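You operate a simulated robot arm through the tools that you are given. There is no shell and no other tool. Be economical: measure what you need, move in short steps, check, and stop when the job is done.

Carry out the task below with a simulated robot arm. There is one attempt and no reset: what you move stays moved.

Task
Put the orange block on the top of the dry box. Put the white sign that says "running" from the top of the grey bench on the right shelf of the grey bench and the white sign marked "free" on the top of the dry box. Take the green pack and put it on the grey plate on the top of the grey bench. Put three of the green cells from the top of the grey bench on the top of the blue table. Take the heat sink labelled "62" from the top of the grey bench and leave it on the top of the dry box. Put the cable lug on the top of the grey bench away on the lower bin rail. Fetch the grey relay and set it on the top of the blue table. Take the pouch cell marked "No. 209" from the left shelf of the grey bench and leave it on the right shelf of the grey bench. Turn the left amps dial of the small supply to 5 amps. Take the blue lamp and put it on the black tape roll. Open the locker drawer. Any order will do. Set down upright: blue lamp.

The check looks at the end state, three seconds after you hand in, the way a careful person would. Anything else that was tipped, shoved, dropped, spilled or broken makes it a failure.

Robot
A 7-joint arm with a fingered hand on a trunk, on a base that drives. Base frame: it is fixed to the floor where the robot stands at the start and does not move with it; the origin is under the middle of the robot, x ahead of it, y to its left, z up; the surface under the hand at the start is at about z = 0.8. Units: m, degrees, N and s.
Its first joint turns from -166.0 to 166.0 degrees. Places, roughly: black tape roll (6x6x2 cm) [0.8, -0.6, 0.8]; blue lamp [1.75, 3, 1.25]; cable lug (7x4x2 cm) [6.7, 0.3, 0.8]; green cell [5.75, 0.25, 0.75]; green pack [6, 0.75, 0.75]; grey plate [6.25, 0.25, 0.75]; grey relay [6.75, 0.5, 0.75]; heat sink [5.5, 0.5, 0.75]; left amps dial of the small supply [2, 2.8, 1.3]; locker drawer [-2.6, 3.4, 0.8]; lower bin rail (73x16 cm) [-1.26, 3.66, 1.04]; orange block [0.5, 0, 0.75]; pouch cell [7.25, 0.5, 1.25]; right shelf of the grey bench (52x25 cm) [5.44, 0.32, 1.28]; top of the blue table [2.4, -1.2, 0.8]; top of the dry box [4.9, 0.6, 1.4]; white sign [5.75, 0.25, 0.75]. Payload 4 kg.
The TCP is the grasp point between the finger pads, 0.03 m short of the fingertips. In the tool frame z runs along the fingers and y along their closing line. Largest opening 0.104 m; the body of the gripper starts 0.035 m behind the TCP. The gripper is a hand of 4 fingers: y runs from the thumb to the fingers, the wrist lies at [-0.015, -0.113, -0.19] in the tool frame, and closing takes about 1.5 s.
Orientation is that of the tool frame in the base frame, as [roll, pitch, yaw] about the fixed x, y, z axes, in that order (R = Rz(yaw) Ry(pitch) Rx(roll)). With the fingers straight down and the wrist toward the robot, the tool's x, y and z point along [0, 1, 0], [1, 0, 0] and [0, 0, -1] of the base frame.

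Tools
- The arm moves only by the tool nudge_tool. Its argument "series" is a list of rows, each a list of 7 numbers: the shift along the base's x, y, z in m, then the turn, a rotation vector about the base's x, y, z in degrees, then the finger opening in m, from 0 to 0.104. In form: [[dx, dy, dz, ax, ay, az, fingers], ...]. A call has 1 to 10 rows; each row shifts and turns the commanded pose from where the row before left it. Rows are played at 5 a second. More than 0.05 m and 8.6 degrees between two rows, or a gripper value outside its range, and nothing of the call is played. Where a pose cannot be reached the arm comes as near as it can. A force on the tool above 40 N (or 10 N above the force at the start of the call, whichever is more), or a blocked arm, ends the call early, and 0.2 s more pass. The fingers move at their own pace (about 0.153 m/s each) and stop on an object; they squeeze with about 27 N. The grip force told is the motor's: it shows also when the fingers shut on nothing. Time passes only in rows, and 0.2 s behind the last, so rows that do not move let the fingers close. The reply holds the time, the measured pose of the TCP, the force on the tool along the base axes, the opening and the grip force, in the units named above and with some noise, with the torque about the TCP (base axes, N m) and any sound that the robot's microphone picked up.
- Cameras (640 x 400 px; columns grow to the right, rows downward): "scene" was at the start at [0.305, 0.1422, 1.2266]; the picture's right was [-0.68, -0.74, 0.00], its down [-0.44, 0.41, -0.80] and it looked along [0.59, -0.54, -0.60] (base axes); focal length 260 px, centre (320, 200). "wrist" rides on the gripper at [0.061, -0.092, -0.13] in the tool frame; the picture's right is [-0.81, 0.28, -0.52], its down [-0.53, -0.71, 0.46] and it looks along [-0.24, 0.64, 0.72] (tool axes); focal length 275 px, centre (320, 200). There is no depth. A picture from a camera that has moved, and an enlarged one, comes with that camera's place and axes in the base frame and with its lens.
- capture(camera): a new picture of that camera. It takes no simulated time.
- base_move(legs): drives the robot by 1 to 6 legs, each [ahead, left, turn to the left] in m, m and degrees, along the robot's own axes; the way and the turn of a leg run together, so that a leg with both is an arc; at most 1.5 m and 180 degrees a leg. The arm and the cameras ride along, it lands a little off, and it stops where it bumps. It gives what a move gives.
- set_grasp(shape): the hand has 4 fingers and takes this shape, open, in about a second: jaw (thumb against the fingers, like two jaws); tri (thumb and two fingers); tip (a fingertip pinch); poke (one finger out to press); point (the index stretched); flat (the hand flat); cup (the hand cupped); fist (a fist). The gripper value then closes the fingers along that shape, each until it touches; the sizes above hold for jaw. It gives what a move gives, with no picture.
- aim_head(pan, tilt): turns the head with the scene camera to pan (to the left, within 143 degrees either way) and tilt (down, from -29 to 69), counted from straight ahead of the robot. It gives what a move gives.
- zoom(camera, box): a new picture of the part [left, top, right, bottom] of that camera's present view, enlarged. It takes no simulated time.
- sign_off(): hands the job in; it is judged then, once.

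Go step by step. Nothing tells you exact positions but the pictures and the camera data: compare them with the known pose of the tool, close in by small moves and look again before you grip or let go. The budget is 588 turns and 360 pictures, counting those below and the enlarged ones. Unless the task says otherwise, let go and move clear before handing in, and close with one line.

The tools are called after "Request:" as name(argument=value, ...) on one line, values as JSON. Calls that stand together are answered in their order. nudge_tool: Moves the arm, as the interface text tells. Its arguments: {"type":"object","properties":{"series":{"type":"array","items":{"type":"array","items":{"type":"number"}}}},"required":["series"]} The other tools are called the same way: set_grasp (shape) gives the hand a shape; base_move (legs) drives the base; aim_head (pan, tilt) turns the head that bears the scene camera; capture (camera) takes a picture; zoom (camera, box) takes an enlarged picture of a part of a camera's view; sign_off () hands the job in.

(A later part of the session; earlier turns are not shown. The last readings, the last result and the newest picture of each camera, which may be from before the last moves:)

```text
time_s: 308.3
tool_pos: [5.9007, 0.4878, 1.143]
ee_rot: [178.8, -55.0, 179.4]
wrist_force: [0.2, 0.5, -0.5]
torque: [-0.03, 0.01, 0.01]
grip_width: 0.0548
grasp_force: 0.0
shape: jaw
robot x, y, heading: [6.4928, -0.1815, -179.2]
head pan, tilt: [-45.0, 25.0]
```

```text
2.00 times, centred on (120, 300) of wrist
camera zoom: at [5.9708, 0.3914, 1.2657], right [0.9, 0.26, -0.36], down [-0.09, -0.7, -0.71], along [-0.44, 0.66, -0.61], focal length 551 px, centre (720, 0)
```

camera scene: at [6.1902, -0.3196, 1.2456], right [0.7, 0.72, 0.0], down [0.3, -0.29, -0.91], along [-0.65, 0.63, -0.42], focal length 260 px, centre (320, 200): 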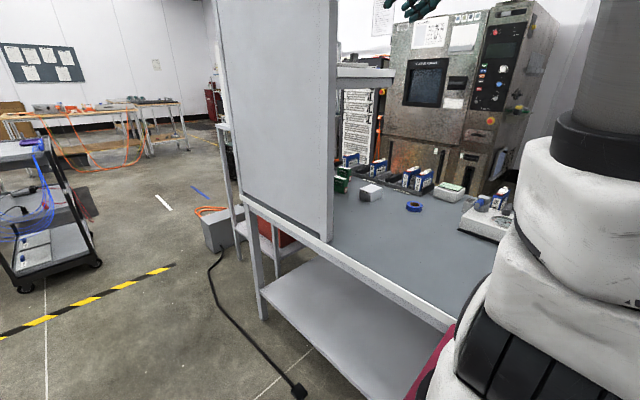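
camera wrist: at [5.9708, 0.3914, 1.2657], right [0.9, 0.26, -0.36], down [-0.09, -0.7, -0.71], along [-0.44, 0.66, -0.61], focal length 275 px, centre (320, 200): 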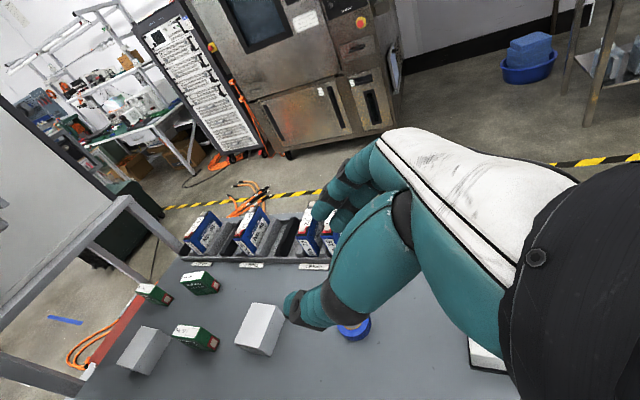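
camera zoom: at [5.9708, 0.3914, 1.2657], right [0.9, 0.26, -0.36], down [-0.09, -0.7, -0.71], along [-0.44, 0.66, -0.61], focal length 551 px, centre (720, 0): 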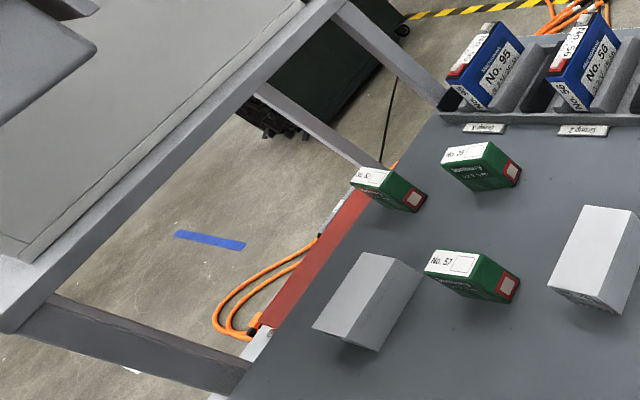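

The "62" label isn't readable yet, and green cell 57 stands next to that heat sink. I'll move cell 57 first since it goes to the blue table anyway, so I'll lower the tool and drive a bit closer.

Request:
nudge_tool(series=[[0, 0.005, -0.04, 0, 0, 0, 0.055], [0, 0.005, -0.04, 0, 0, 0, 0.055], [0, 0.005, -0.04, 0, 0, 0, 0.055], [0, 0.005, -0.03, 0, 0, 0, 0.055], [0, 0, 0, 0, 0, 0, 0.055]])

Request:
base_move(legs=[[0.19, 0, -0.5]])

Request:
capture(camera="wrist")

Request:
capture(camera="scene")

```text
time_s: 309.5
tool_pos: [5.9002, 0.508, 0.9935]
ee_rot: [178.8, -55.1, 179.5]
wrist_force: [0.1, -1.1, 0.7]
torque: [0.03, 0.0, -0.01]
grip_width: 0.0546
grasp_force: 0.0
shape: jaw
robot x, y, heading: [6.4913, -0.1804, -179.5]
head pan, tilt: [-45.0, 25.0]
```

```text
time_s: 311.0
tool_pos: [5.7184, 0.5122, 0.9938]
ee_rot: [178.9, -55.0, 178.9]
wrist_force: [0.4, 0.1, 0.3]
torque: [-0.01, 0.0, 0.01]
grip_width: 0.0548
grasp_force: 0.0
shape: jaw
robot x, y, heading: [6.3056, -0.1817, -179.9]
head pan, tilt: [-45.0, 25.0]
```

```text
191 pictures are left
camera wrist: at [5.7868, 0.4159, 1.1164], right [0.9, 0.25, -0.36], down [-0.09, -0.7, -0.71], along [-0.43, 0.67, -0.61], focal length 275 px, centre (320, 200)
```

wrist: 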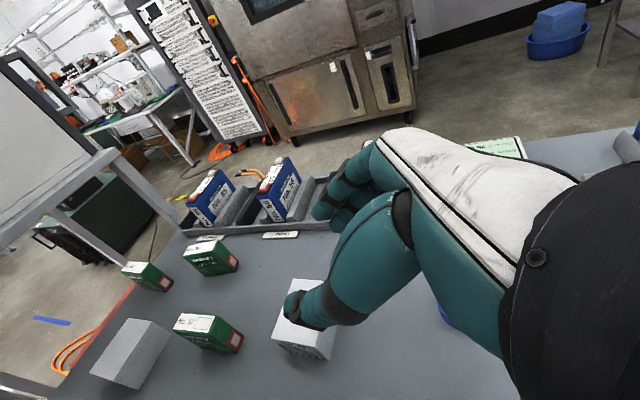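

```text
190 pictures are left
camera scene: at [6.0, -0.3178, 1.2455], right [0.71, 0.71, 0.0], down [0.3, -0.3, -0.91], along [-0.64, 0.64, -0.42], focal length 260 px, centre (320, 200)
```

scene: 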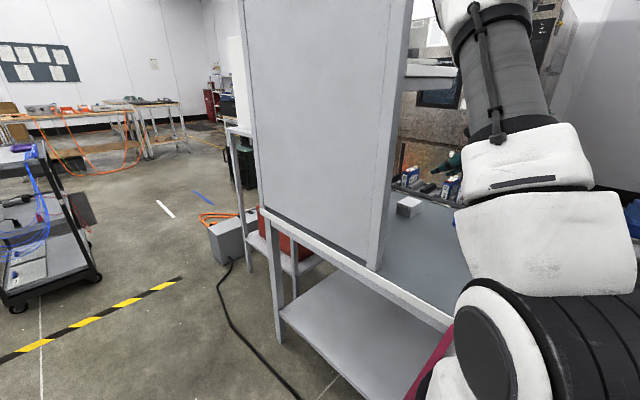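

Cell 57 is at about (5.46, 0.511). The slanted approach passes above heat sink 72 with clearance, so I'll move in.

Request:
nudge_tool(series=[[-0.03, 0, -0.019, 0, 0, 0, 0.06], [-0.03, 0, -0.019, 0, 0, 0, 0.06], [-0.03, 0, -0.019, 0, 0, 0, 0.06], [-0.03, 0, -0.019, 0, 0, 0, 0.06], [-0.03, 0, -0.02, 0, 0, 0, 0.06], [0, 0, 0, 0, 0, 0, 0.06]])

Request:
zoom(camera="wrist", box=[100, 150, 420, 350])

Request:
capture(camera="scene")

```text
time_s: 312.6
tool_pos: [5.6252, 0.5435, 0.9168]
ee_rot: [177.2, -56.3, 178.0]
wrist_force: [0.9, 0.3, -0.1]
torque: [0.03, 0.02, 0.0]
grip_width: 0.0598
grasp_force: 0.1
shape: jaw
robot x, y, heading: [6.3341, -0.182, 178.2]
head pan, tilt: [-45.0, 25.0]
stopped in row 6: the arm was blocked; the commanded pose is now the measured one
```

```text
2.00 times, centred on (260, 250) of wrist
camera zoom: at [5.691, 0.4424, 1.0381], right [0.9, 0.22, -0.38], down [-0.14, -0.69, -0.71], along [-0.42, 0.69, -0.59], focal length 551 px, centre (440, 100)
```

zoom: 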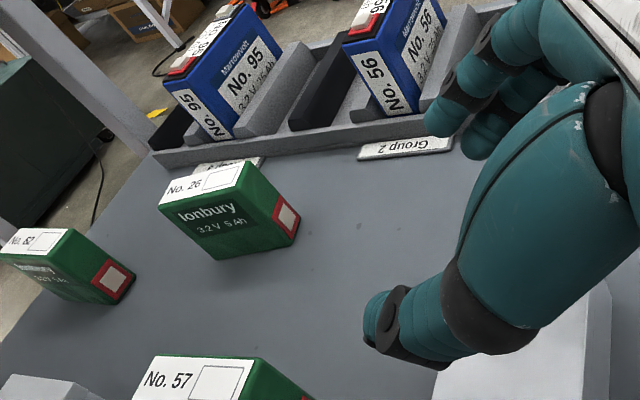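

```text
188 pictures are left
camera scene: at [6.0299, -0.3078, 1.2467], right [0.73, 0.68, 0.0], down [0.28, -0.31, -0.91], along [-0.62, 0.66, -0.42], focal length 260 px, centre (320, 200)
```

scene: 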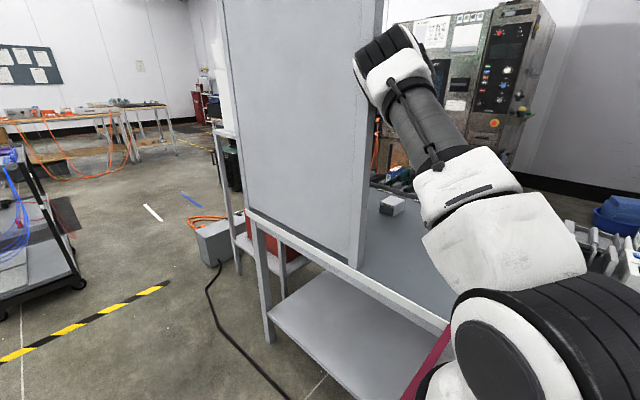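

The elbow met the shelf end. I'll back off, stretch the arm out straighter and low first, then bring it in by driving the base.

Request:
base_move(legs=[[-0.27, 0, 1.8]])

Request:
nudge_tool(series=[[-0.03, -0.005, -0.003, 0.5, 1, 0.5, 0.06], [-0.03, -0.005, -0.003, 0.5, 0.3, 0.5, 0.06], [-0.03, -0.005, -0.003, 0.5, 0, 0.5, 0.06], [-0.03, -0.005, -0.003, 0.3, 0, 0.5, 0.06], [-0.03, -0.005, -0.003, 0, 0, 0, 0.06], [-0.03, -0.005, -0.003, 0, 0, 0, 0.06], [0, 0, 0, 0, 0, 0, 0.06]])

Request:
capture(camera="scene")

Request:
capture(camera="wrist")

```text
time_s: 314.5
tool_pos: [5.8569, 0.5174, 0.9094]
ee_rot: [177.9, -55.8, 179.4]
wrist_force: [0.9, 0.1, -0.7]
torque: [0.0, -0.03, -0.02]
grip_width: 0.0601
grasp_force: 0.1
shape: jaw
robot x, y, heading: [6.5903, -0.1819, -179.9]
head pan, tilt: [-45.0, 25.0]
```

```text
time_s: 316.1
tool_pos: [5.6783, 0.4885, 0.889]
ee_rot: [174.7, -57.0, -175.8]
wrist_force: [0.0, 0.4, 0.4]
torque: [0.01, 0.0, 0.02]
grip_width: 0.06
grasp_force: 0.0
shape: jaw
robot x, y, heading: [6.5979, -0.182, -179.8]
head pan, tilt: [-45.0, 25.0]
```

```text
187 pictures are left
camera scene: at [6.2905, -0.3175, 1.2455], right [0.71, 0.71, 0.0], down [0.3, -0.3, -0.91], along [-0.64, 0.64, -0.42], focal length 260 px, centre (320, 200)
```

scene: 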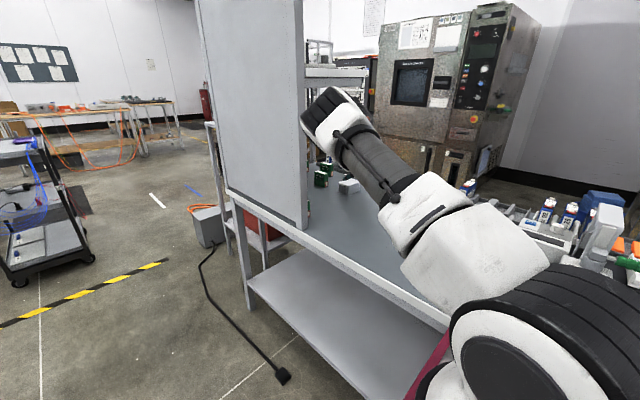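

```text
186 pictures are left
camera wrist: at [5.752, 0.3894, 1.006], right [0.88, 0.29, -0.38], down [-0.1, -0.68, -0.73], along [-0.47, 0.68, -0.56], focal length 275 px, centre (320, 200)
```

wrist: 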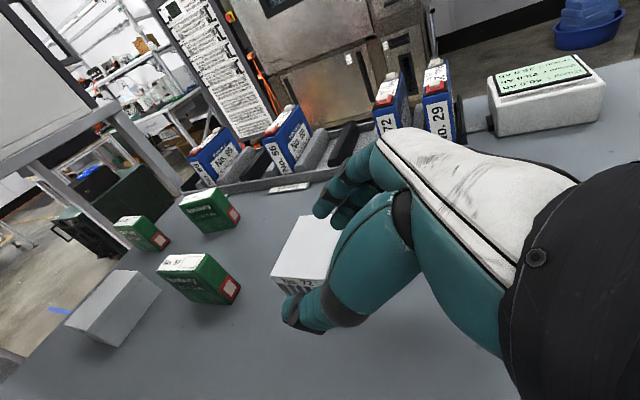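

The shelf end blocks this arm pose. A vertical hand with the wrist to the east should pass under the shelf corner, and facing west that is the natural pose. I'll back up and reorient.

Request:
base_move(legs=[[-0.15, 0, 0]])

Request:
nudge_tool(series=[[0.02, 0, 0.03, 0, -8.5, 0, 0.08], [0.02, 0, 0.03, 0, -8.5, 0, 0.08], [0.02, 0, 0.03, 0, -8.5, 0, 0.08], [0.02, 0, 0.03, 0, -8.5, 0, 0.08], [0.02, 0, 0.02, 0, -8.5, 0, 0.08], [0, 0, 0, 0, -8.5, 0, 0.08], [0, 0, 0, 0, -6, 0, 0.08], [0, 0, 0, 0, 0, 8.5, 0.08], [0, 0, 0, 0, 0, 8.5, 0.08], [0, 0, 0, 0, 0, 8.5, 0.08]])

Request:
nudge_tool(series=[[0, 0, 0, 0, 0, 8.5, 0.08], [0, 0, 0, 0, 0, 8.5, 0.08], [0, 0, 0, 0, 0, 8.5, 0.08], [0, 0, 0, 0, 0, 8.5, 0.08], [0, 0, 0, 0, 0, 8.5, 0.08], [0, 0, 0, 0, 0, 8.5, 0.08], [0, 0, 0, 0, 0, 8.5, 0.08], [0, 0, 0, 0, 0, 0, 0.08]])

Request:
capture(camera="scene")

```text
time_s: 317.5
tool_pos: [5.8293, 0.4913, 0.8903]
ee_rot: [174.8, -57.1, -176.0]
wrist_force: [0.0, -0.8, -0.6]
torque: [-0.03, 0.03, 0.05]
grip_width: 0.0601
grasp_force: 0.0
shape: jaw
robot x, y, heading: [6.7462, -0.1847, -180.1]
head pan, tilt: [-45.0, 25.0]
```

```text
time_s: 319.7
tool_pos: [5.9296, 0.4904, 1.0297]
ee_rot: [177.9, 0.1, -152.0]
wrist_force: [0.4, 0.3, -0.8]
torque: [0.03, -0.02, -0.02]
grip_width: 0.0798
grasp_force: 0.0
shape: jaw
robot x, y, heading: [6.7433, -0.1846, -179.8]
head pan, tilt: [-45.0, 25.0]
```

```text
time_s: 321.5
tool_pos: [5.93, 0.4909, 1.0312]
ee_rot: [177.9, 0.0, -92.7]
wrist_force: [0.4, -0.6, 1.2]
torque: [0.03, -0.04, 0.02]
grip_width: 0.0799
grasp_force: 0.0
shape: jaw
robot x, y, heading: [6.747, -0.1832, -179.9]
head pan, tilt: [-45.0, 25.0]
```

```text
185 pictures are left
camera scene: at [6.442, -0.3165, 1.2455], right [0.71, 0.71, 0.0], down [0.3, -0.3, -0.91], along [-0.64, 0.64, -0.42], focal length 260 px, centre (320, 200)
```

scene: 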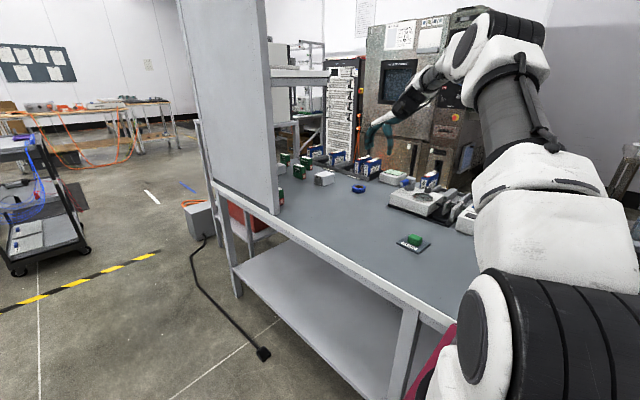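

Now the elbow sits high on the east side, clear of the shelf. I'll lower the hand and drive in part way.

Request:
nudge_tool(series=[[0, 0.01, -0.04, 0, 0, 2.5, 0.09], [0, 0.01, -0.04, 0, 0, 0, 0.09], [0, 0, -0.03, 0, 0, 0, 0.09], [0, 0, 0, 0, 0, 0, 0.09]])

Request:
base_move(legs=[[0.33, 0, -0.2]])

Request:
capture(camera="scene")

Request:
capture(camera="wrist")

```text
time_s: 322.5
tool_pos: [5.9291, 0.5088, 0.9179]
ee_rot: [178.0, 0.1, -90.3]
wrist_force: [0.8, -0.8, -0.1]
torque: [-0.02, -0.02, 0.03]
grip_width: 0.09
grasp_force: 0.0
shape: jaw
robot x, y, heading: [6.7472, -0.1849, -180.0]
head pan, tilt: [-45.0, 25.0]
```

```text
time_s: 324.7
tool_pos: [5.5898, 0.5105, 0.9201]
ee_rot: [178.1, 0.0, -90.3]
wrist_force: [-0.3, -0.2, 0.0]
torque: [-0.02, 0.01, 0.01]
grip_width: 0.0897
grasp_force: 0.1
shape: jaw
robot x, y, heading: [6.4093, -0.1852, 180.2]
head pan, tilt: [-45.0, 25.0]
```

```text
184 pictures are left
camera scene: at [6.1027, -0.3163, 1.2455], right [0.71, 0.71, 0.0], down [0.3, -0.3, -0.91], along [-0.64, 0.64, -0.42], focal length 260 px, centre (320, 200)
```

scene: 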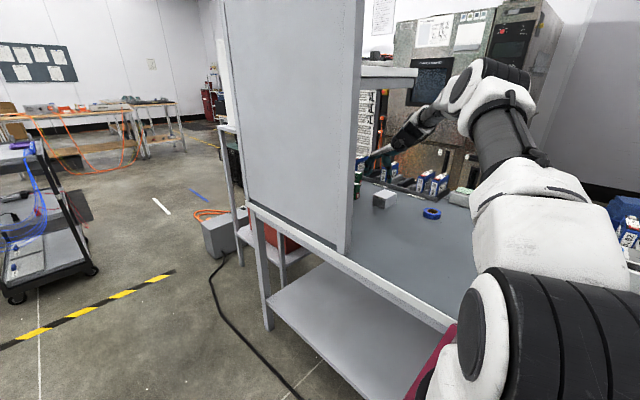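

```text
183 pictures are left
camera wrist: at [5.6851, 0.4478, 1.045], right [-0.25, 0.81, 0.53], down [0.7, 0.53, -0.48], along [-0.67, 0.25, -0.7], focal length 275 px, centre (320, 200)
```

wrist: 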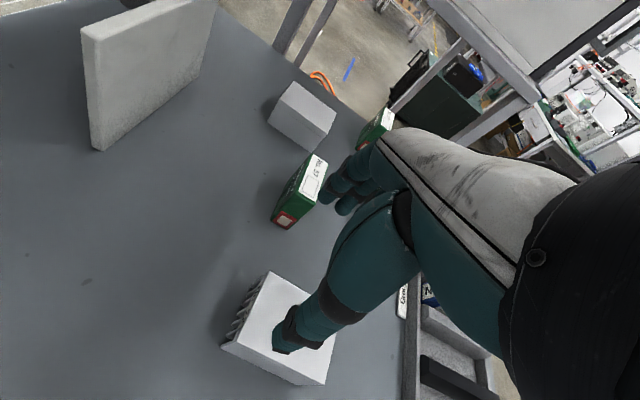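

There is plenty of clearance. Cell 57 is at about (5.467, 0.505), so I'll drive the last bit and check.

Request:
base_move(legs=[[0.122, 0, -0.2]])

Request:
capture(camera="wrist")

Request:
capture(camera="scene")

```text
time_s: 326.0
tool_pos: [5.4708, 0.513, 0.9188]
ee_rot: [178.0, 0.0, -90.5]
wrist_force: [-0.3, -0.4, 0.5]
torque: [-0.01, -0.05, -0.01]
grip_width: 0.0897
grasp_force: 0.0
shape: jaw
robot x, y, heading: [6.2846, -0.1838, 179.8]
head pan, tilt: [-45.0, 25.0]
```

```text
182 pictures are left
camera wrist: at [5.565, 0.4503, 1.045], right [-0.25, 0.81, 0.53], down [0.7, 0.53, -0.48], along [-0.67, 0.25, -0.7], focal length 275 px, centre (320, 200)
```

wrist: 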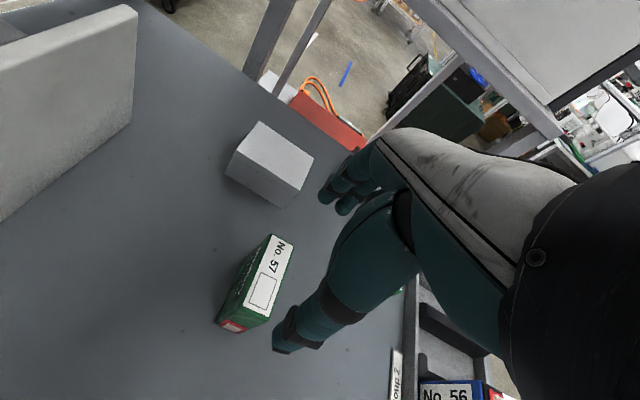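

```text
181 pictures are left
camera scene: at [5.9802, -0.3151, 1.2455], right [0.71, 0.7, 0.0], down [0.3, -0.3, -0.91], along [-0.64, 0.64, -0.42], focal length 260 px, centre (320, 200)
```

scene: 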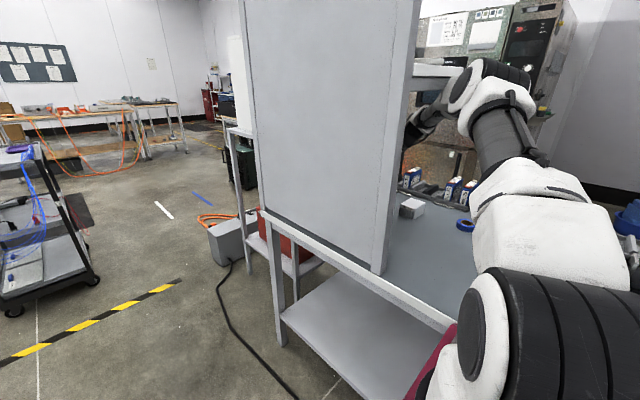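

Request:
nudge_tool(series=[[-0.002, -0.005, -0.03, 0, 0, 4, 0.1], [0, 0, -0.03, 0, 0, 4, 0.1], [0, 0, -0.02, 0, 0, 0, 0.1], [0, 0, 0, 0, 0, 0, 0.1]])

Request:
capture(camera="wrist")

```text
time_s: 327.0
tool_pos: [5.4689, 0.5084, 0.839]
ee_rot: [178.0, 0.0, -82.5]
wrist_force: [0.0, -0.3, -0.3]
torque: [0.04, 0.0, 0.0]
grip_width: 0.1002
grasp_force: 0.0
shape: jaw
robot x, y, heading: [6.2828, -0.1832, 179.7]
head pan, tilt: [-45.0, 25.0]
```

```text
180 pictures are left
camera wrist: at [5.5719, 0.4604, 0.9656], right [-0.36, 0.77, 0.53], down [0.62, 0.62, -0.48], along [-0.7, 0.15, -0.7], focal length 275 px, centre (320, 200)
```

wrist: 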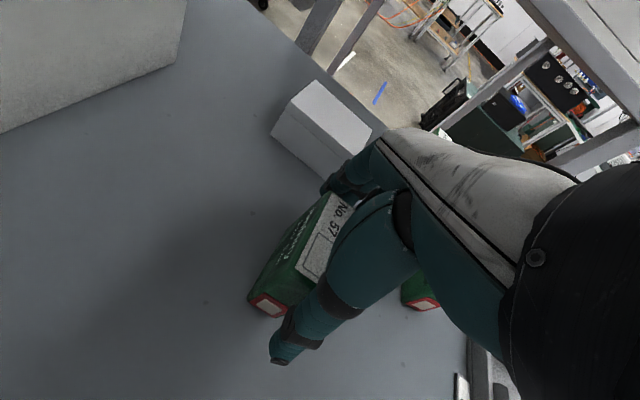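

Request:
nudge_tool(series=[[0, 0, -0.015, 0, 0, 0, 0.1], [0, 0, -0.01, 0, 0, 0, 0.1], [0, 0, 0, 0, 0, 0, 0.07], [0, 0, 0, 0, 0, 0, 0.03], [0, 0, 0, 0, 0, 0, 0.0], [0, 0, 0, 0, 0, 0, 0.0], [0, 0, 0, 0, 0, 0, 0.0], [0, 0, 0, 0, 0, 0, 0.0]])

Request:
capture(camera="wrist")

```text
time_s: 328.4
tool_pos: [5.4672, 0.5104, 0.819]
ee_rot: [177.7, 0.2, -82.6]
wrist_force: [2.8, 0.2, 11.3]
torque: [0.1, 0.16, 0.0]
grip_width: 0.0662
grasp_force: 26.7
shape: jaw
robot x, y, heading: [6.2835, -0.1791, 179.7]
head pan, tilt: [-45.0, 25.0]
stopped in row 7: the force on the tool passed its limit at 40 N (the readings are from after the stop); the commanded pose is now the measured one
```

```text
179 pictures are left
camera wrist: at [5.5706, 0.4603, 0.945], right [-0.36, 0.77, 0.53], down [0.62, 0.62, -0.48], along [-0.7, 0.16, -0.7], focal length 275 px, centre (320, 200)
```

wrist: 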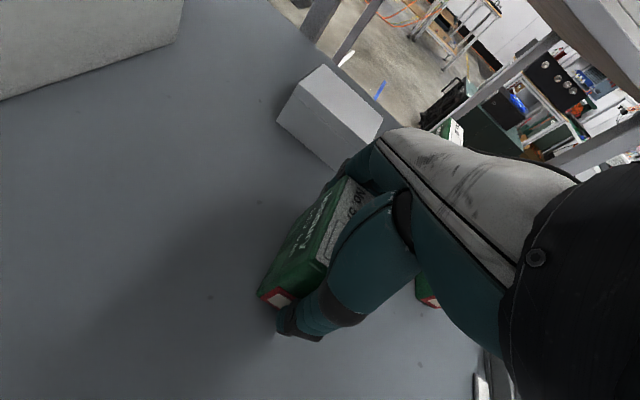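

Gripped. I'll lift straight up.

Request:
nudge_tool(series=[[0, 0, 0.01, 0, 0, 0, 0], [0, 0, 0.02, 0, 0, 0, 0], [0, 0, 0.03, 0, 0, 0, 0], [0, 0, 0.03, 0, 0, 0, 0], [0, 0, 0, 0, 0, 0, 0]])

Request:
capture(camera="wrist")

```text
time_s: 329.6
tool_pos: [5.4678, 0.51, 0.9088]
ee_rot: [177.9, 0.2, -82.6]
wrist_force: [-1.4, -0.5, -2.5]
torque: [0.0, 0.01, 0.02]
grip_width: 0.0663
grasp_force: 27.1
shape: jaw
robot x, y, heading: [6.2828, -0.1825, 179.6]
head pan, tilt: [-45.0, 25.0]
```

```text
178 pictures are left
camera wrist: at [5.5708, 0.4605, 1.0345], right [-0.36, 0.77, 0.53], down [0.62, 0.62, -0.48], along [-0.7, 0.16, -0.7], focal length 275 px, centre (320, 200)
```

wrist: 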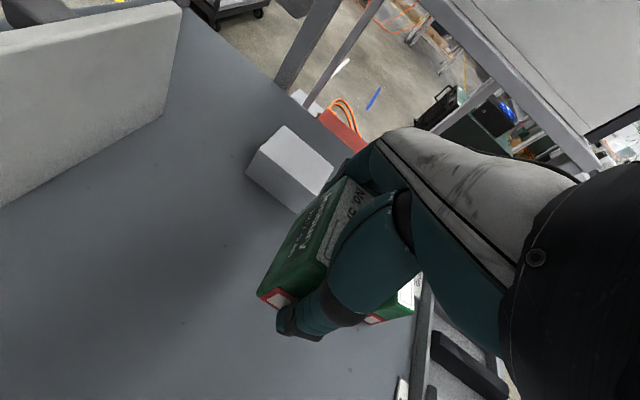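

Cell 57 is held. I'll back out the way I came, then head for the blue table.

Request:
base_move(legs=[[-0.45, 0, 0.3]])

Request:
nudge_tool(series=[[0, 0, 0.04, 0, 0, 0, 0], [0, 0, 0.04, 0, 0, 0, 0], [0.02, -0.03, 0.03, 0, 0, 0, 0], [0.02, -0.04, 0.02, 0, 0, 0, 0], [0.02, -0.04, 0.02, 0, 0, 0, 0], [0.02, -0.04, 0.02, 0, 0, 0, 0], [0.02, -0.04, 0, 0, 0, 0, 0], [0.02, -0.04, 0, 0, 0, 0, 0], [0, -0.04, 0, 0, 0, 0, 0], [0, -0.04, 0, 0, 0, 0, 0]])

Request:
base_move(legs=[[0, 0.55, 0], [0, 0.52, 0]])

Request:
aim_head(pan=0, tilt=15)

Request:
capture(camera="scene")

```text
time_s: 332.4
tool_pos: [5.908, 0.497, 0.909]
ee_rot: [178.0, 0.0, -81.5]
wrist_force: [-0.4, -0.8, -2.0]
torque: [0.05, 0.01, -0.02]
grip_width: 0.0661
grasp_force: 27.0
shape: jaw
robot x, y, heading: [6.7391, -0.1788, -179.2]
head pan, tilt: [-45.0, 25.0]
```

```text
time_s: 334.6
tool_pos: [6.0297, 0.1888, 1.0805]
ee_rot: [177.9, 0.1, -81.5]
wrist_force: [-1.0, 1.2, -3.3]
torque: [-0.04, 0.03, 0.04]
grip_width: 0.0605
grasp_force: 26.9
shape: jaw
robot x, y, heading: [6.7377, -0.1803, -179.4]
head pan, tilt: [-45.0, 25.0]
```

```text
time_s: 340.3
tool_pos: [6.0461, -0.8833, 1.0802]
ee_rot: [177.9, 0.3, -80.5]
wrist_force: [0.3, 0.1, -3.1]
torque: [0.05, 0.0, -0.01]
grip_width: 0.0606
grasp_force: 27.5
shape: jaw
robot x, y, heading: [6.7606, -1.2373, -178.1]
head pan, tilt: [-45.0, 25.0]
```

```text
time_s: 341.4
tool_pos: [6.0463, -0.8834, 1.0807]
ee_rot: [177.9, 0.2, -80.5]
wrist_force: [-0.6, -0.3, -2.4]
torque: [-0.01, 0.0, -0.02]
grip_width: 0.0608
grasp_force: 27.2
shape: jaw
robot x, y, heading: [6.7632, -1.2383, -178.0]
head pan, tilt: [0.0, 15.0]
```

```text
177 pictures are left
camera scene: at [6.4353, -1.4473, 1.2617], right [-0.03, 1.0, 0.0], down [0.26, 0.01, -0.97], along [-0.97, -0.03, -0.26], focal length 260 px, centre (320, 200)
```

scene: 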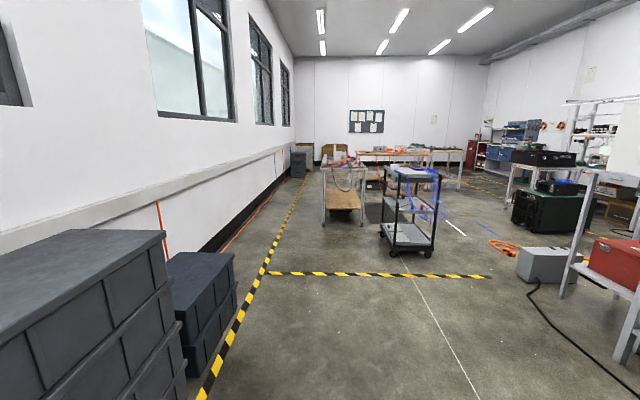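

Request:
nudge_tool(series=[[0, -0.045, 0.01, 0, 0, 0, 0], [0, -0.045, 0.01, 0, 0, 0, 0], [0, -0.045, 0.01, 0, 0, 0, 0], [0, -0.045, 0, 0, 0, 0, 0], [-0.02, -0.04, 0, 0, 0, 0, 0], [-0.02, -0.03, 0, 0, 0, 0, 0], [-0.03, 0, 0, 0, 0, 0, 0]])

Request:
base_move(legs=[[0, 0, -2], [1.4, 0, 0], [1.2, 0, 0]])

Request:
aim_head(pan=-10, tilt=30)

Request:
capture(camera="scene")

```text
time_s: 343.0
tool_pos: [5.9769, -1.1343, 1.1091]
ee_rot: [177.8, 0.2, -80.5]
wrist_force: [-0.7, 0.5, -2.6]
torque: [0.02, 0.0, 0.02]
grip_width: 0.0607
grasp_force: 26.5
shape: jaw
robot x, y, heading: [6.7571, -1.2342, -178.1]
head pan, tilt: [0.0, 15.0]
```

```text
time_s: 356.2
tool_pos: [3.3485, -1.009, 1.1088]
ee_rot: [178.0, 0.2, -84.1]
wrist_force: [0.2, -0.1, -2.0]
torque: [0.03, 0.01, -0.01]
grip_width: 0.0606
grasp_force: 27.0
shape: jaw
robot x, y, heading: [4.1242, -1.1623, 178.4]
head pan, tilt: [0.0, 15.0]
```

```text
time_s: 357.0
tool_pos: [3.3487, -1.0085, 1.1081]
ee_rot: [177.8, 0.1, -84.0]
wrist_force: [1.3, -0.2, -1.9]
torque: [0.0, -0.01, -0.03]
grip_width: 0.0605
grasp_force: 27.2
shape: jaw
robot x, y, heading: [4.1282, -1.1635, 178.1]
head pan, tilt: [-10.0, 30.0]
```

```text
176 pictures are left
camera scene: at [3.7915, -1.3358, 1.2376], right [0.2, 0.98, 0.0], down [0.49, -0.1, -0.87], along [-0.85, 0.18, -0.5], focal length 260 px, centre (320, 200)
```

scene: 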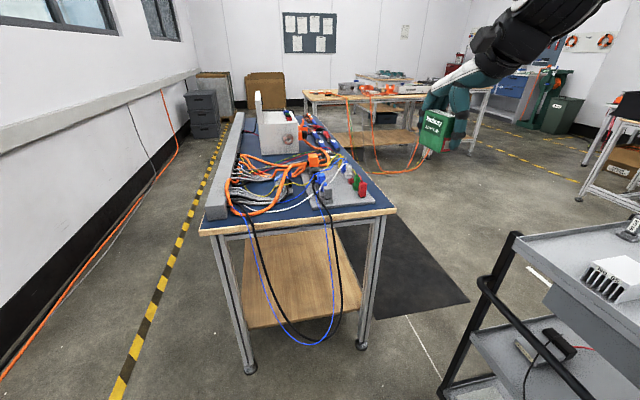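

I'll zoom on the table's near end to see if there is free space here.

Request:
zoom(camera="scene", box=[200, 80, 420, 230])

```text
2.67 times, centred on (310, 155) of scene
camera zoom: at [3.7915, -1.3358, 1.2376], right [0.2, 0.98, 0.0], down [0.49, -0.1, -0.87], along [-0.85, 0.18, -0.5], focal length 695 px, centre (347, 320)
```

zoom: 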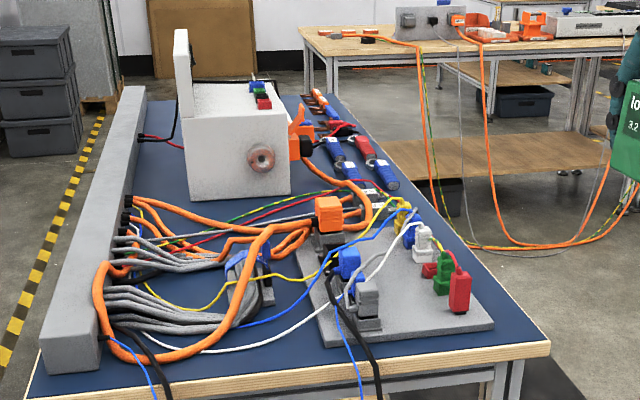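

No safe room at this end. I'll go round the trolley to the table's north side and look at the west part.

Request:
nudge_tool(series=[[0, 0, 0.04, 0, 0, 0, 0], [0, 0, 0.04, 0, 0, 0, 0], [0, 0, 0.03, 0, 0, 0, 0]])

Request:
base_move(legs=[[-0.38, 0, 1.9], [0, -1.1, 0], [1.2, 0, 0], [1.1, 0, 0]])

Request:
aim_head(pan=50, tilt=35)

Request:
capture(camera="scene")

```text
time_s: 357.8
tool_pos: [3.3496, -1.0072, 1.2181]
ee_rot: [177.9, 0.1, -84.2]
wrist_force: [-0.2, -0.3, -2.9]
torque: [0.06, -0.02, -0.03]
grip_width: 0.0605
grasp_force: 26.9
shape: jaw
robot x, y, heading: [4.1294, -1.1617, 178.2]
head pan, tilt: [-10.0, 30.0]
```

```text
time_s: 376.3
tool_pos: [1.467, 0.0828, 1.2182]
ee_rot: [177.9, 0.2, -82.8]
wrist_force: [-0.1, -0.4, -2.5]
torque: [-0.03, -0.03, 0.04]
grip_width: 0.0607
grasp_force: 27.2
shape: jaw
robot x, y, heading: [2.2493, -0.0559, 179.6]
head pan, tilt: [-10.0, 30.0]
```

```text
time_s: 377.6
tool_pos: [1.4674, 0.0826, 1.2172]
ee_rot: [177.9, 0.2, -82.8]
wrist_force: [0.9, 0.0, -2.5]
torque: [-0.01, 0.03, -0.03]
grip_width: 0.0603
grasp_force: 26.9
shape: jaw
robot x, y, heading: [2.246, -0.0562, 179.5]
head pan, tilt: [50.0, 35.0]
```

```text
174 pictures are left
camera scene: at [1.9503, -0.3192, 1.2297], right [-0.76, 0.65, 0.0], down [0.37, 0.44, -0.82], along [-0.53, -0.62, -0.57], focal length 260 px, centre (320, 200)
```

scene: 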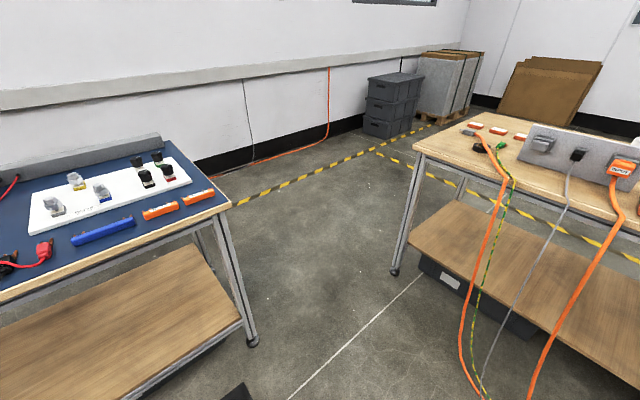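

Request:
base_move(legs=[[0, 0, 90]])

Request:
aim_head(pan=-15, tilt=40)

Request:
capture(camera="scene")

Request:
capture(camera="wrist")

```text
time_s: 381.7
tool_pos: [2.0848, -0.8305, 1.2159]
ee_rot: [178.0, 0.2, 5.1]
wrist_force: [-0.8, 0.2, -3.3]
torque: [0.01, 0.02, -0.01]
grip_width: 0.0603
grasp_force: 26.5
shape: jaw
robot x, y, heading: [2.2501, -0.0537, -92.8]
head pan, tilt: [50.0, 35.0]
```

```text
time_s: 383.1
tool_pos: [2.083, -0.8303, 1.2182]
ee_rot: [177.9, 0.1, 5.3]
wrist_force: [-0.3, -0.5, -2.8]
torque: [-0.01, 0.06, -0.02]
grip_width: 0.0603
grasp_force: 26.5
shape: jaw
robot x, y, heading: [2.2468, -0.0538, -92.4]
head pan, tilt: [-15.0, 40.0]
```

```text
173 pictures are left
camera scene: at [2.4133, -0.3837, 1.2222], right [-0.95, 0.3, 0.0], down [0.19, 0.61, -0.77], along [-0.23, -0.73, -0.64], focal length 260 px, centre (320, 200)
```

scene: 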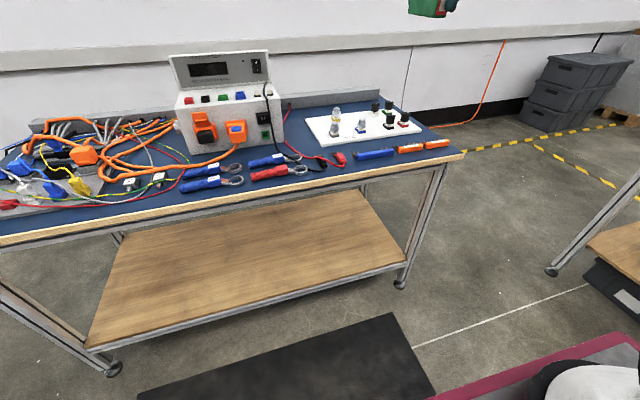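

```text
172 pictures are left
camera wrist: at [2.1363, -0.7294, 1.3433], right [-0.78, -0.33, 0.53], down [-0.59, 0.64, -0.48], along [-0.18, -0.69, -0.7], focal length 275 px, centre (320, 200)
```

wrist: 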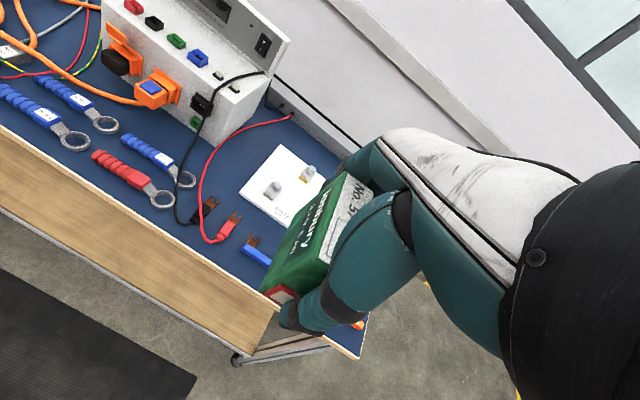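

The blue table top is at z≈0.80. There is a clear strip about 12 cm deep behind the white board, at x 1.8–2.15 and y≈-1.45. I'll turn the hand so the cell lies along x and drive up.

Request:
nudge_tool(series=[[0, 0, 0.01, 0, 0, 8.5, 0], [0, 0, 0, 0, 0, 8.5, 0], [0, 0, 0, 0, 0, 8.5, 0], [0, 0, 0, 0, 0, 8.5, 0], [0, 0, 0, 0, 0, 8.5, 0], [0, 0, 0, 0, 0, 8.5, 0], [0, 0, 0, 0, 0, 8.5, 0], [0, 0, 0, 0, 0, 8.5, 0], [0, 0, 0, 0, 0, 8.5, 0], [0, 0, 0, 0, 0, 6, 0]])

Request:
base_move(legs=[[0, -0.2, 2.4], [0.46, 0, 0]])

Request:
capture(camera="wrist")

Request:
capture(camera="scene")

```text
time_s: 385.3
tool_pos: [2.0824, -0.83, 1.2288]
ee_rot: [178.0, 0.2, 87.8]
wrist_force: [-0.3, 0.7, -3.2]
torque: [-0.04, -0.01, -0.01]
grip_width: 0.0603
grasp_force: 27.3
shape: jaw
robot x, y, heading: [2.2485, -0.0579, -92.4]
head pan, tilt: [-15.0, 40.0]
```

```text
time_s: 389.2
tool_pos: [1.9203, -1.2979, 1.2272]
ee_rot: [177.9, 0.1, 90.2]
wrist_force: [1.1, 0.0, -2.5]
torque: [0.01, 0.01, 0.0]
grip_width: 0.0604
grasp_force: 27.1
shape: jaw
robot x, y, heading: [2.0508, -0.5194, -90.1]
head pan, tilt: [-15.0, 40.0]
```

```text
171 pictures are left
camera wrist: at [1.8236, -1.2377, 1.3532], right [0.26, -0.81, 0.53], down [-0.69, -0.54, -0.48], along [0.67, -0.24, -0.7], focal length 275 px, centre (320, 200)
```

wrist: 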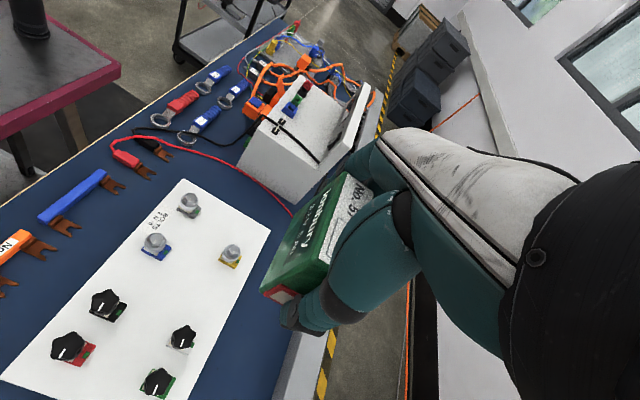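

```text
170 pictures are left
camera scene: at [2.2307, -0.8383, 1.2222], right [-0.97, 0.26, 0.0], down [0.17, 0.62, -0.77], along [-0.2, -0.74, -0.64], focal length 260 px, centre (320, 200)
```

scene: 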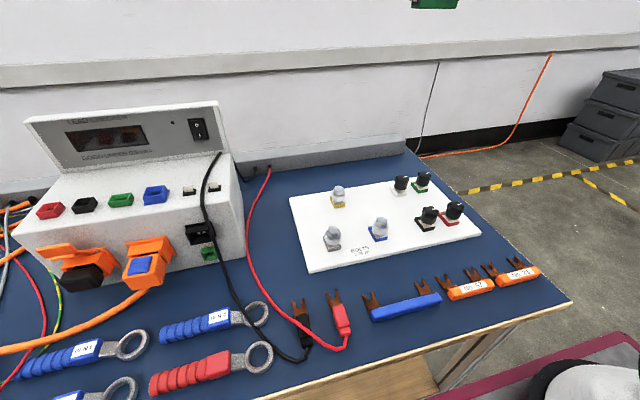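

The strip spans y≈-1.35 to -1.50. I'll place the first cell at about (1.85, -1.43), so I move over and descend part way.

Request:
nudge_tool(series=[[-0.02, -0.033, -0.02, 0, 0, 0, 0], [-0.02, -0.033, -0.03, 0, 0, 0, 0], [-0.02, -0.033, -0.03, 0, 0, 0, 0], [-0.01, -0.033, -0.03, 0, 0, 0, 0], [0, 0, -0.045, 0, 0, 0, 0], [0, 0, -0.045, 0, 0, 0, 0], [0, 0, -0.045, 0, 0, 0, 0], [0, 0, -0.045, 0, 0, 0, 0], [0, 0, 0, 0, 0, 0, 0]])

Request:
capture(camera="wrist")

Request:
capture(camera="scene")

```text
time_s: 391.2
tool_pos: [1.8484, -1.4291, 0.9381]
ee_rot: [177.9, 0.2, 90.2]
wrist_force: [-0.4, -0.1, -2.4]
torque: [0.0, 0.03, 0.0]
grip_width: 0.0601
grasp_force: 26.7
shape: jaw
robot x, y, heading: [2.053, -0.5143, -90.1]
head pan, tilt: [-15.0, 40.0]
```

```text
169 pictures are left
camera wrist: at [1.7515, -1.3682, 1.0635], right [0.26, -0.81, 0.53], down [-0.69, -0.54, -0.48], along [0.67, -0.24, -0.7], focal length 275 px, centre (320, 200)
```

wrist: 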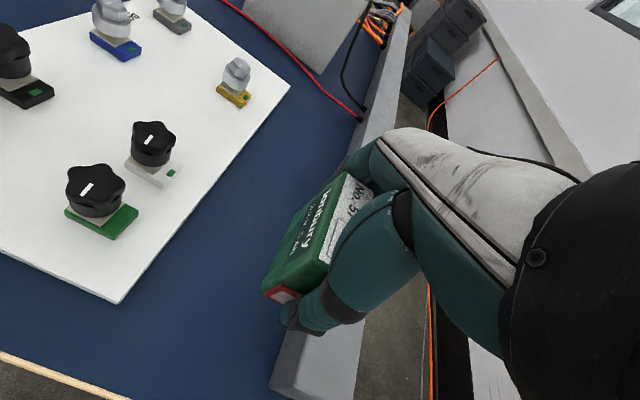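

```text
168 pictures are left
camera scene: at [2.2307, -0.8383, 1.2222], right [-0.97, 0.26, 0.0], down [0.17, 0.62, -0.77], along [-0.2, -0.74, -0.64], focal length 260 px, centre (320, 200)
```

scene: 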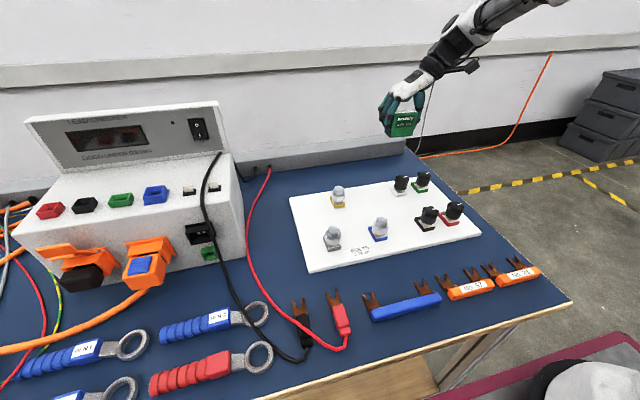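

Request:
nudge_tool(series=[[0, 0.005, -0.04, 0, 0, 0, 0], [0, 0, -0.04, 0, 0, 0, 0], [0, 0, -0.006, 0, 0, 0, 0], [0, 0, -0.004, 0, 0, 0, 0], [0, 0, 0, 0, 0, 0, 0]])

Request:
zoom(camera="scene", box=[340, 80, 500, 200])

```text
time_s: 392.4
tool_pos: [1.8491, -1.4262, 0.8471]
ee_rot: [177.9, 0.2, 90.1]
wrist_force: [0.1, 0.4, -2.9]
torque: [0.01, -0.01, -0.02]
grip_width: 0.0602
grasp_force: 27.2
shape: jaw
robot x, y, heading: [2.0522, -0.5177, -90.1]
head pan, tilt: [-15.0, 40.0]
```

```text
3.33 times, centred on (420, 140) of scene
camera zoom: at [2.2307, -0.8384, 1.2222], right [-0.97, 0.26, 0.0], down [0.17, 0.62, -0.77], along [-0.2, -0.74, -0.64], focal length 868 px, centre (-13, 400)
```

zoom: 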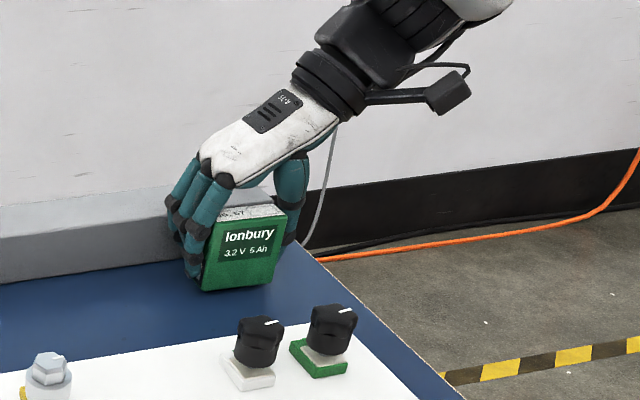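

Request:
nudge_tool(series=[[0, 0, -0.004, 0, 0, 0, 0], [0, 0, -0.004, 0, 0, 0, 0], [0, 0, -0.003, 0, 0, 0, 0], [0, 0, 0, 0, 0, 0, 0]])

```text
time_s: 393.4
tool_pos: [1.8511, -1.4231, 0.8387]
ee_rot: [177.9, 0.3, 90.1]
wrist_force: [2.2, 2.9, 26.7]
torque: [-0.06, 0.69, -0.08]
grip_width: 0.0592
grasp_force: 26.3
shape: jaw
robot x, y, heading: [2.0492, -0.5167, -90.2]
head pan, tilt: [-15.0, 40.0]
```

Contact. I'll relax slightly, open and rise.

Request:
nudge_tool(series=[[0, 0, 0.003, 0, 0, 0, 0.03], [0, 0, 0, 0, 0, 0, 0.07], [0, 0, 0, 0, 0, 0, 0.09], [0, 0, 0, 0, 0, 0, 0.1], [0, 0, 0.02, 0, 0, 0, 0.1], [0, 0, 0.04, 0, 0, 0, 0.1], [0, 0, 0.045, 0, 0, 0, 0.1], [0, 0, 0.045, 0, 0, 0, 0.1]])

Request:
zoom(camera="scene", box=[280, 80, 500, 220])

```text
time_s: 395.2
tool_pos: [1.8497, -1.4244, 0.989]
ee_rot: [177.8, 0.1, 90.2]
wrist_force: [-0.8, 0.2, -3.5]
torque: [0.05, 0.0, -0.01]
grip_width: 0.0579
grasp_force: 26.9
shape: jaw
robot x, y, heading: [2.0506, -0.5166, -89.8]
head pan, tilt: [-15.0, 40.0]
```

```text
2.86 times, centred on (390, 150) of scene
camera zoom: at [2.2306, -0.8386, 1.2221], right [-0.97, 0.26, 0.0], down [0.17, 0.62, -0.77], along [-0.2, -0.74, -0.64], focal length 744 px, centre (120, 343)
```

zoom: 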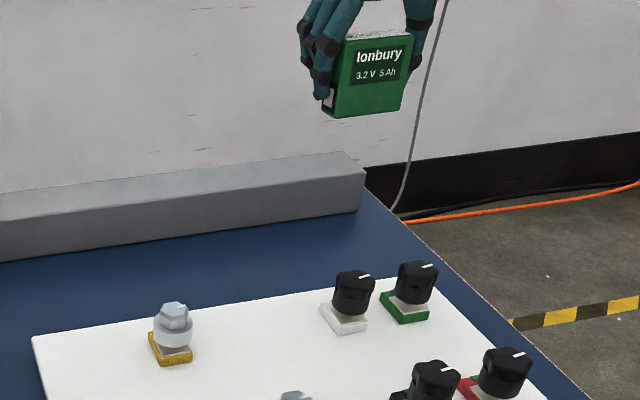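

The fingers didn't open, so the cell is still held. I'll lower it again and repeat the release.

Request:
nudge_tool(series=[[0, 0, -0.045, 0, 0, 0, 0], [0, 0, -0.045, 0, 0, 0, 0], [0, 0, -0.04, 0, 0, 0, 0], [0, 0, -0.01, 0, 0, 0, 0], [0, 0, -0.005, 0, 0, 0, 0], [0, 0, 0, 0, 0, 0, 0]])

Request:
nudge_tool(series=[[0, 0, 0, 0, 0, 0, 0.104], [0, 0, 0, 0, 0, 0, 0.104], [0, 0, 0, 0, 0, 0, 0.104], [0, 0, 0, 0, 0, 0, 0.104], [0, 0, 0, 0, 0, 0, 0.104]])

Request:
zoom(camera="scene", box=[280, 80, 500, 220])

```text
time_s: 396.6
tool_pos: [1.8526, -1.4256, 0.8442]
ee_rot: [178.0, 0.2, 90.2]
wrist_force: [0.8, -0.4, 0.1]
torque: [-0.04, 0.11, 0.0]
grip_width: 0.0578
grasp_force: 26.6
shape: jaw
robot x, y, heading: [2.0483, -0.5189, -90.1]
head pan, tilt: [-15.0, 40.0]
```

```text
time_s: 397.8
tool_pos: [1.8536, -1.4263, 0.8431]
ee_rot: [177.9, 0.1, 90.2]
wrist_force: [1.4, 0.1, 1.8]
torque: [-0.02, 0.03, 0.0]
grip_width: 0.1038
grasp_force: 0.1
shape: jaw
robot x, y, heading: [2.0504, -0.5208, -90.2]
head pan, tilt: [-15.0, 40.0]
```

```text
2.86 times, centred on (390, 150) of scene
camera zoom: at [2.2307, -0.8382, 1.2222], right [-0.97, 0.26, 0.0], down [0.17, 0.62, -0.77], along [-0.2, -0.74, -0.64], focal length 744 px, centre (120, 343)
```

zoom: 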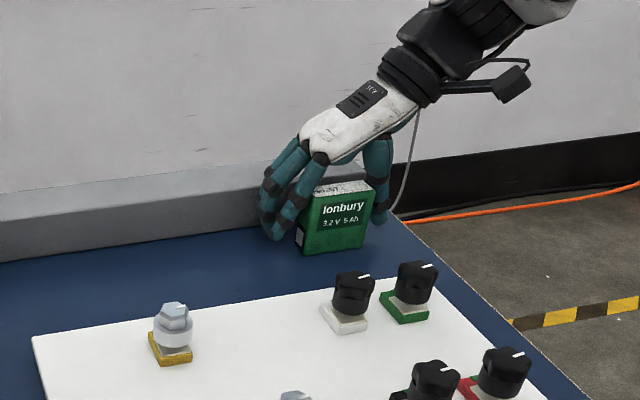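

Released now, with the cell standing on the blue table. I'll rise and verify.

Request:
nudge_tool(series=[[0, 0, 0.02, 0, 0, 0, 0.104], [0, 0, 0.04, 0, 0, 0, 0.104], [0, 0, 0.045, 0, 0, 0, 0.104], [0, 0, 0.045, 0, 0, 0, 0.104], [0, 0, 0.045, 0, 0, 0, 0.104], [0, 0.02, 0.04, 0, 0, 0, 0.104], [0, 0.03, 0.03, 0, 0, 0, 0.104], [0, 0, 0, 0, 0, 0, 0.104]])

Request:
zoom(camera="scene", box=[280, 80, 500, 220])

```text
time_s: 399.6
tool_pos: [1.8519, -1.372, 1.1101]
ee_rot: [178.0, 0.1, 90.1]
wrist_force: [-0.4, -0.2, 0.1]
torque: [-0.01, 0.02, -0.03]
grip_width: 0.1037
grasp_force: 0.1
shape: jaw
robot x, y, heading: [2.0485, -0.5203, -90.0]
head pan, tilt: [-15.0, 40.0]
```

```text
2.86 times, centred on (390, 150) of scene
camera zoom: at [2.2307, -0.8383, 1.2222], right [-0.97, 0.26, 0.0], down [0.17, 0.62, -0.77], along [-0.2, -0.74, -0.64], focal length 744 px, centre (120, 343)
```

zoom: 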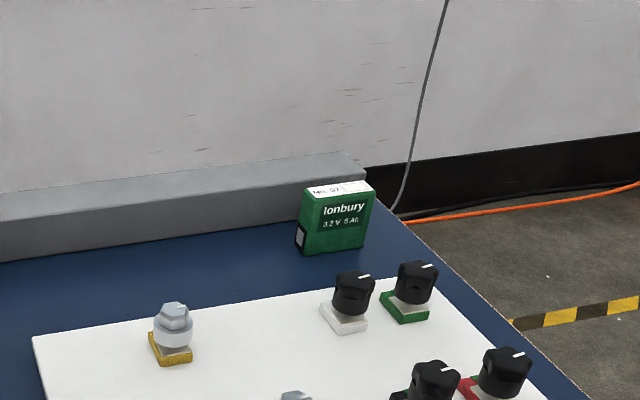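

The cell is upright on the blue table. I'll return for the next one along the same corridor, checking the pose before the tight spot.

Request:
base_move(legs=[[-0.46, 0, 0], [0, 0, -90], [-1.2, 0, 0], [-1.2, 0, 0]])

```text
time_s: 417.5
tool_pos: [3.5864, 0.155, 1.1113]
ee_rot: [177.9, 0.1, 1.5]
wrist_force: [-0.5, -0.3, -0.5]
torque: [0.01, -0.01, 0.04]
grip_width: 0.1038
grasp_force: 0.0
shape: jaw
robot x, y, heading: [4.4415, -0.0235, -178.6]
head pan, tilt: [-15.0, 40.0]
```

Request:
base_move(legs=[[-0.06, 0, -1.4], [0, 1.18, 0], [-1.15, 0, 0], [-1.1, 0, 0]])

Request:
nudge_tool(series=[[0, 0, 0, 0, 0, -8.5, 0.104], [0, 0, 0, 0, 0, -8.5, 0.104], [0, 0, 0, 0, 0, -8.5, 0.104], [0, 0, 0, 0, 0, -8.5, 0.104], [0, 0, 0, 0, 0, -8.5, 0.104], [0, 0, 0, 0, 0, -8.5, 0.104], [0, 0, 0, 0, 0, -8.5, 0.104], [0, 0, 0, 0, 0, -8.5, 0.104], [0, 0, 0, 0, 0, -8.5, 0.104], [0, 0, 0, 0, 0, -8.5, 0.104]])

```text
time_s: 434.9
tool_pos: [5.9052, -1.0094, 1.1112]
ee_rot: [178.0, 0.1, -0.8]
wrist_force: [0.2, -0.5, 0.0]
torque: [-0.01, 0.0, -0.01]
grip_width: 0.1041
grasp_force: 0.1
shape: jaw
robot x, y, heading: [6.7568, -1.2228, 179.1]
head pan, tilt: [-15.0, 40.0]
```

```text
time_s: 437.1
tool_pos: [5.9046, -1.0087, 1.1117]
ee_rot: [177.8, 0.2, -85.9]
wrist_force: [0.2, 0.7, 0.8]
torque: [-0.03, -0.01, -0.01]
grip_width: 0.104
grasp_force: 0.0
shape: jaw
robot x, y, heading: [6.7549, -1.2237, 179.3]
head pan, tilt: [-15.0, 40.0]
```

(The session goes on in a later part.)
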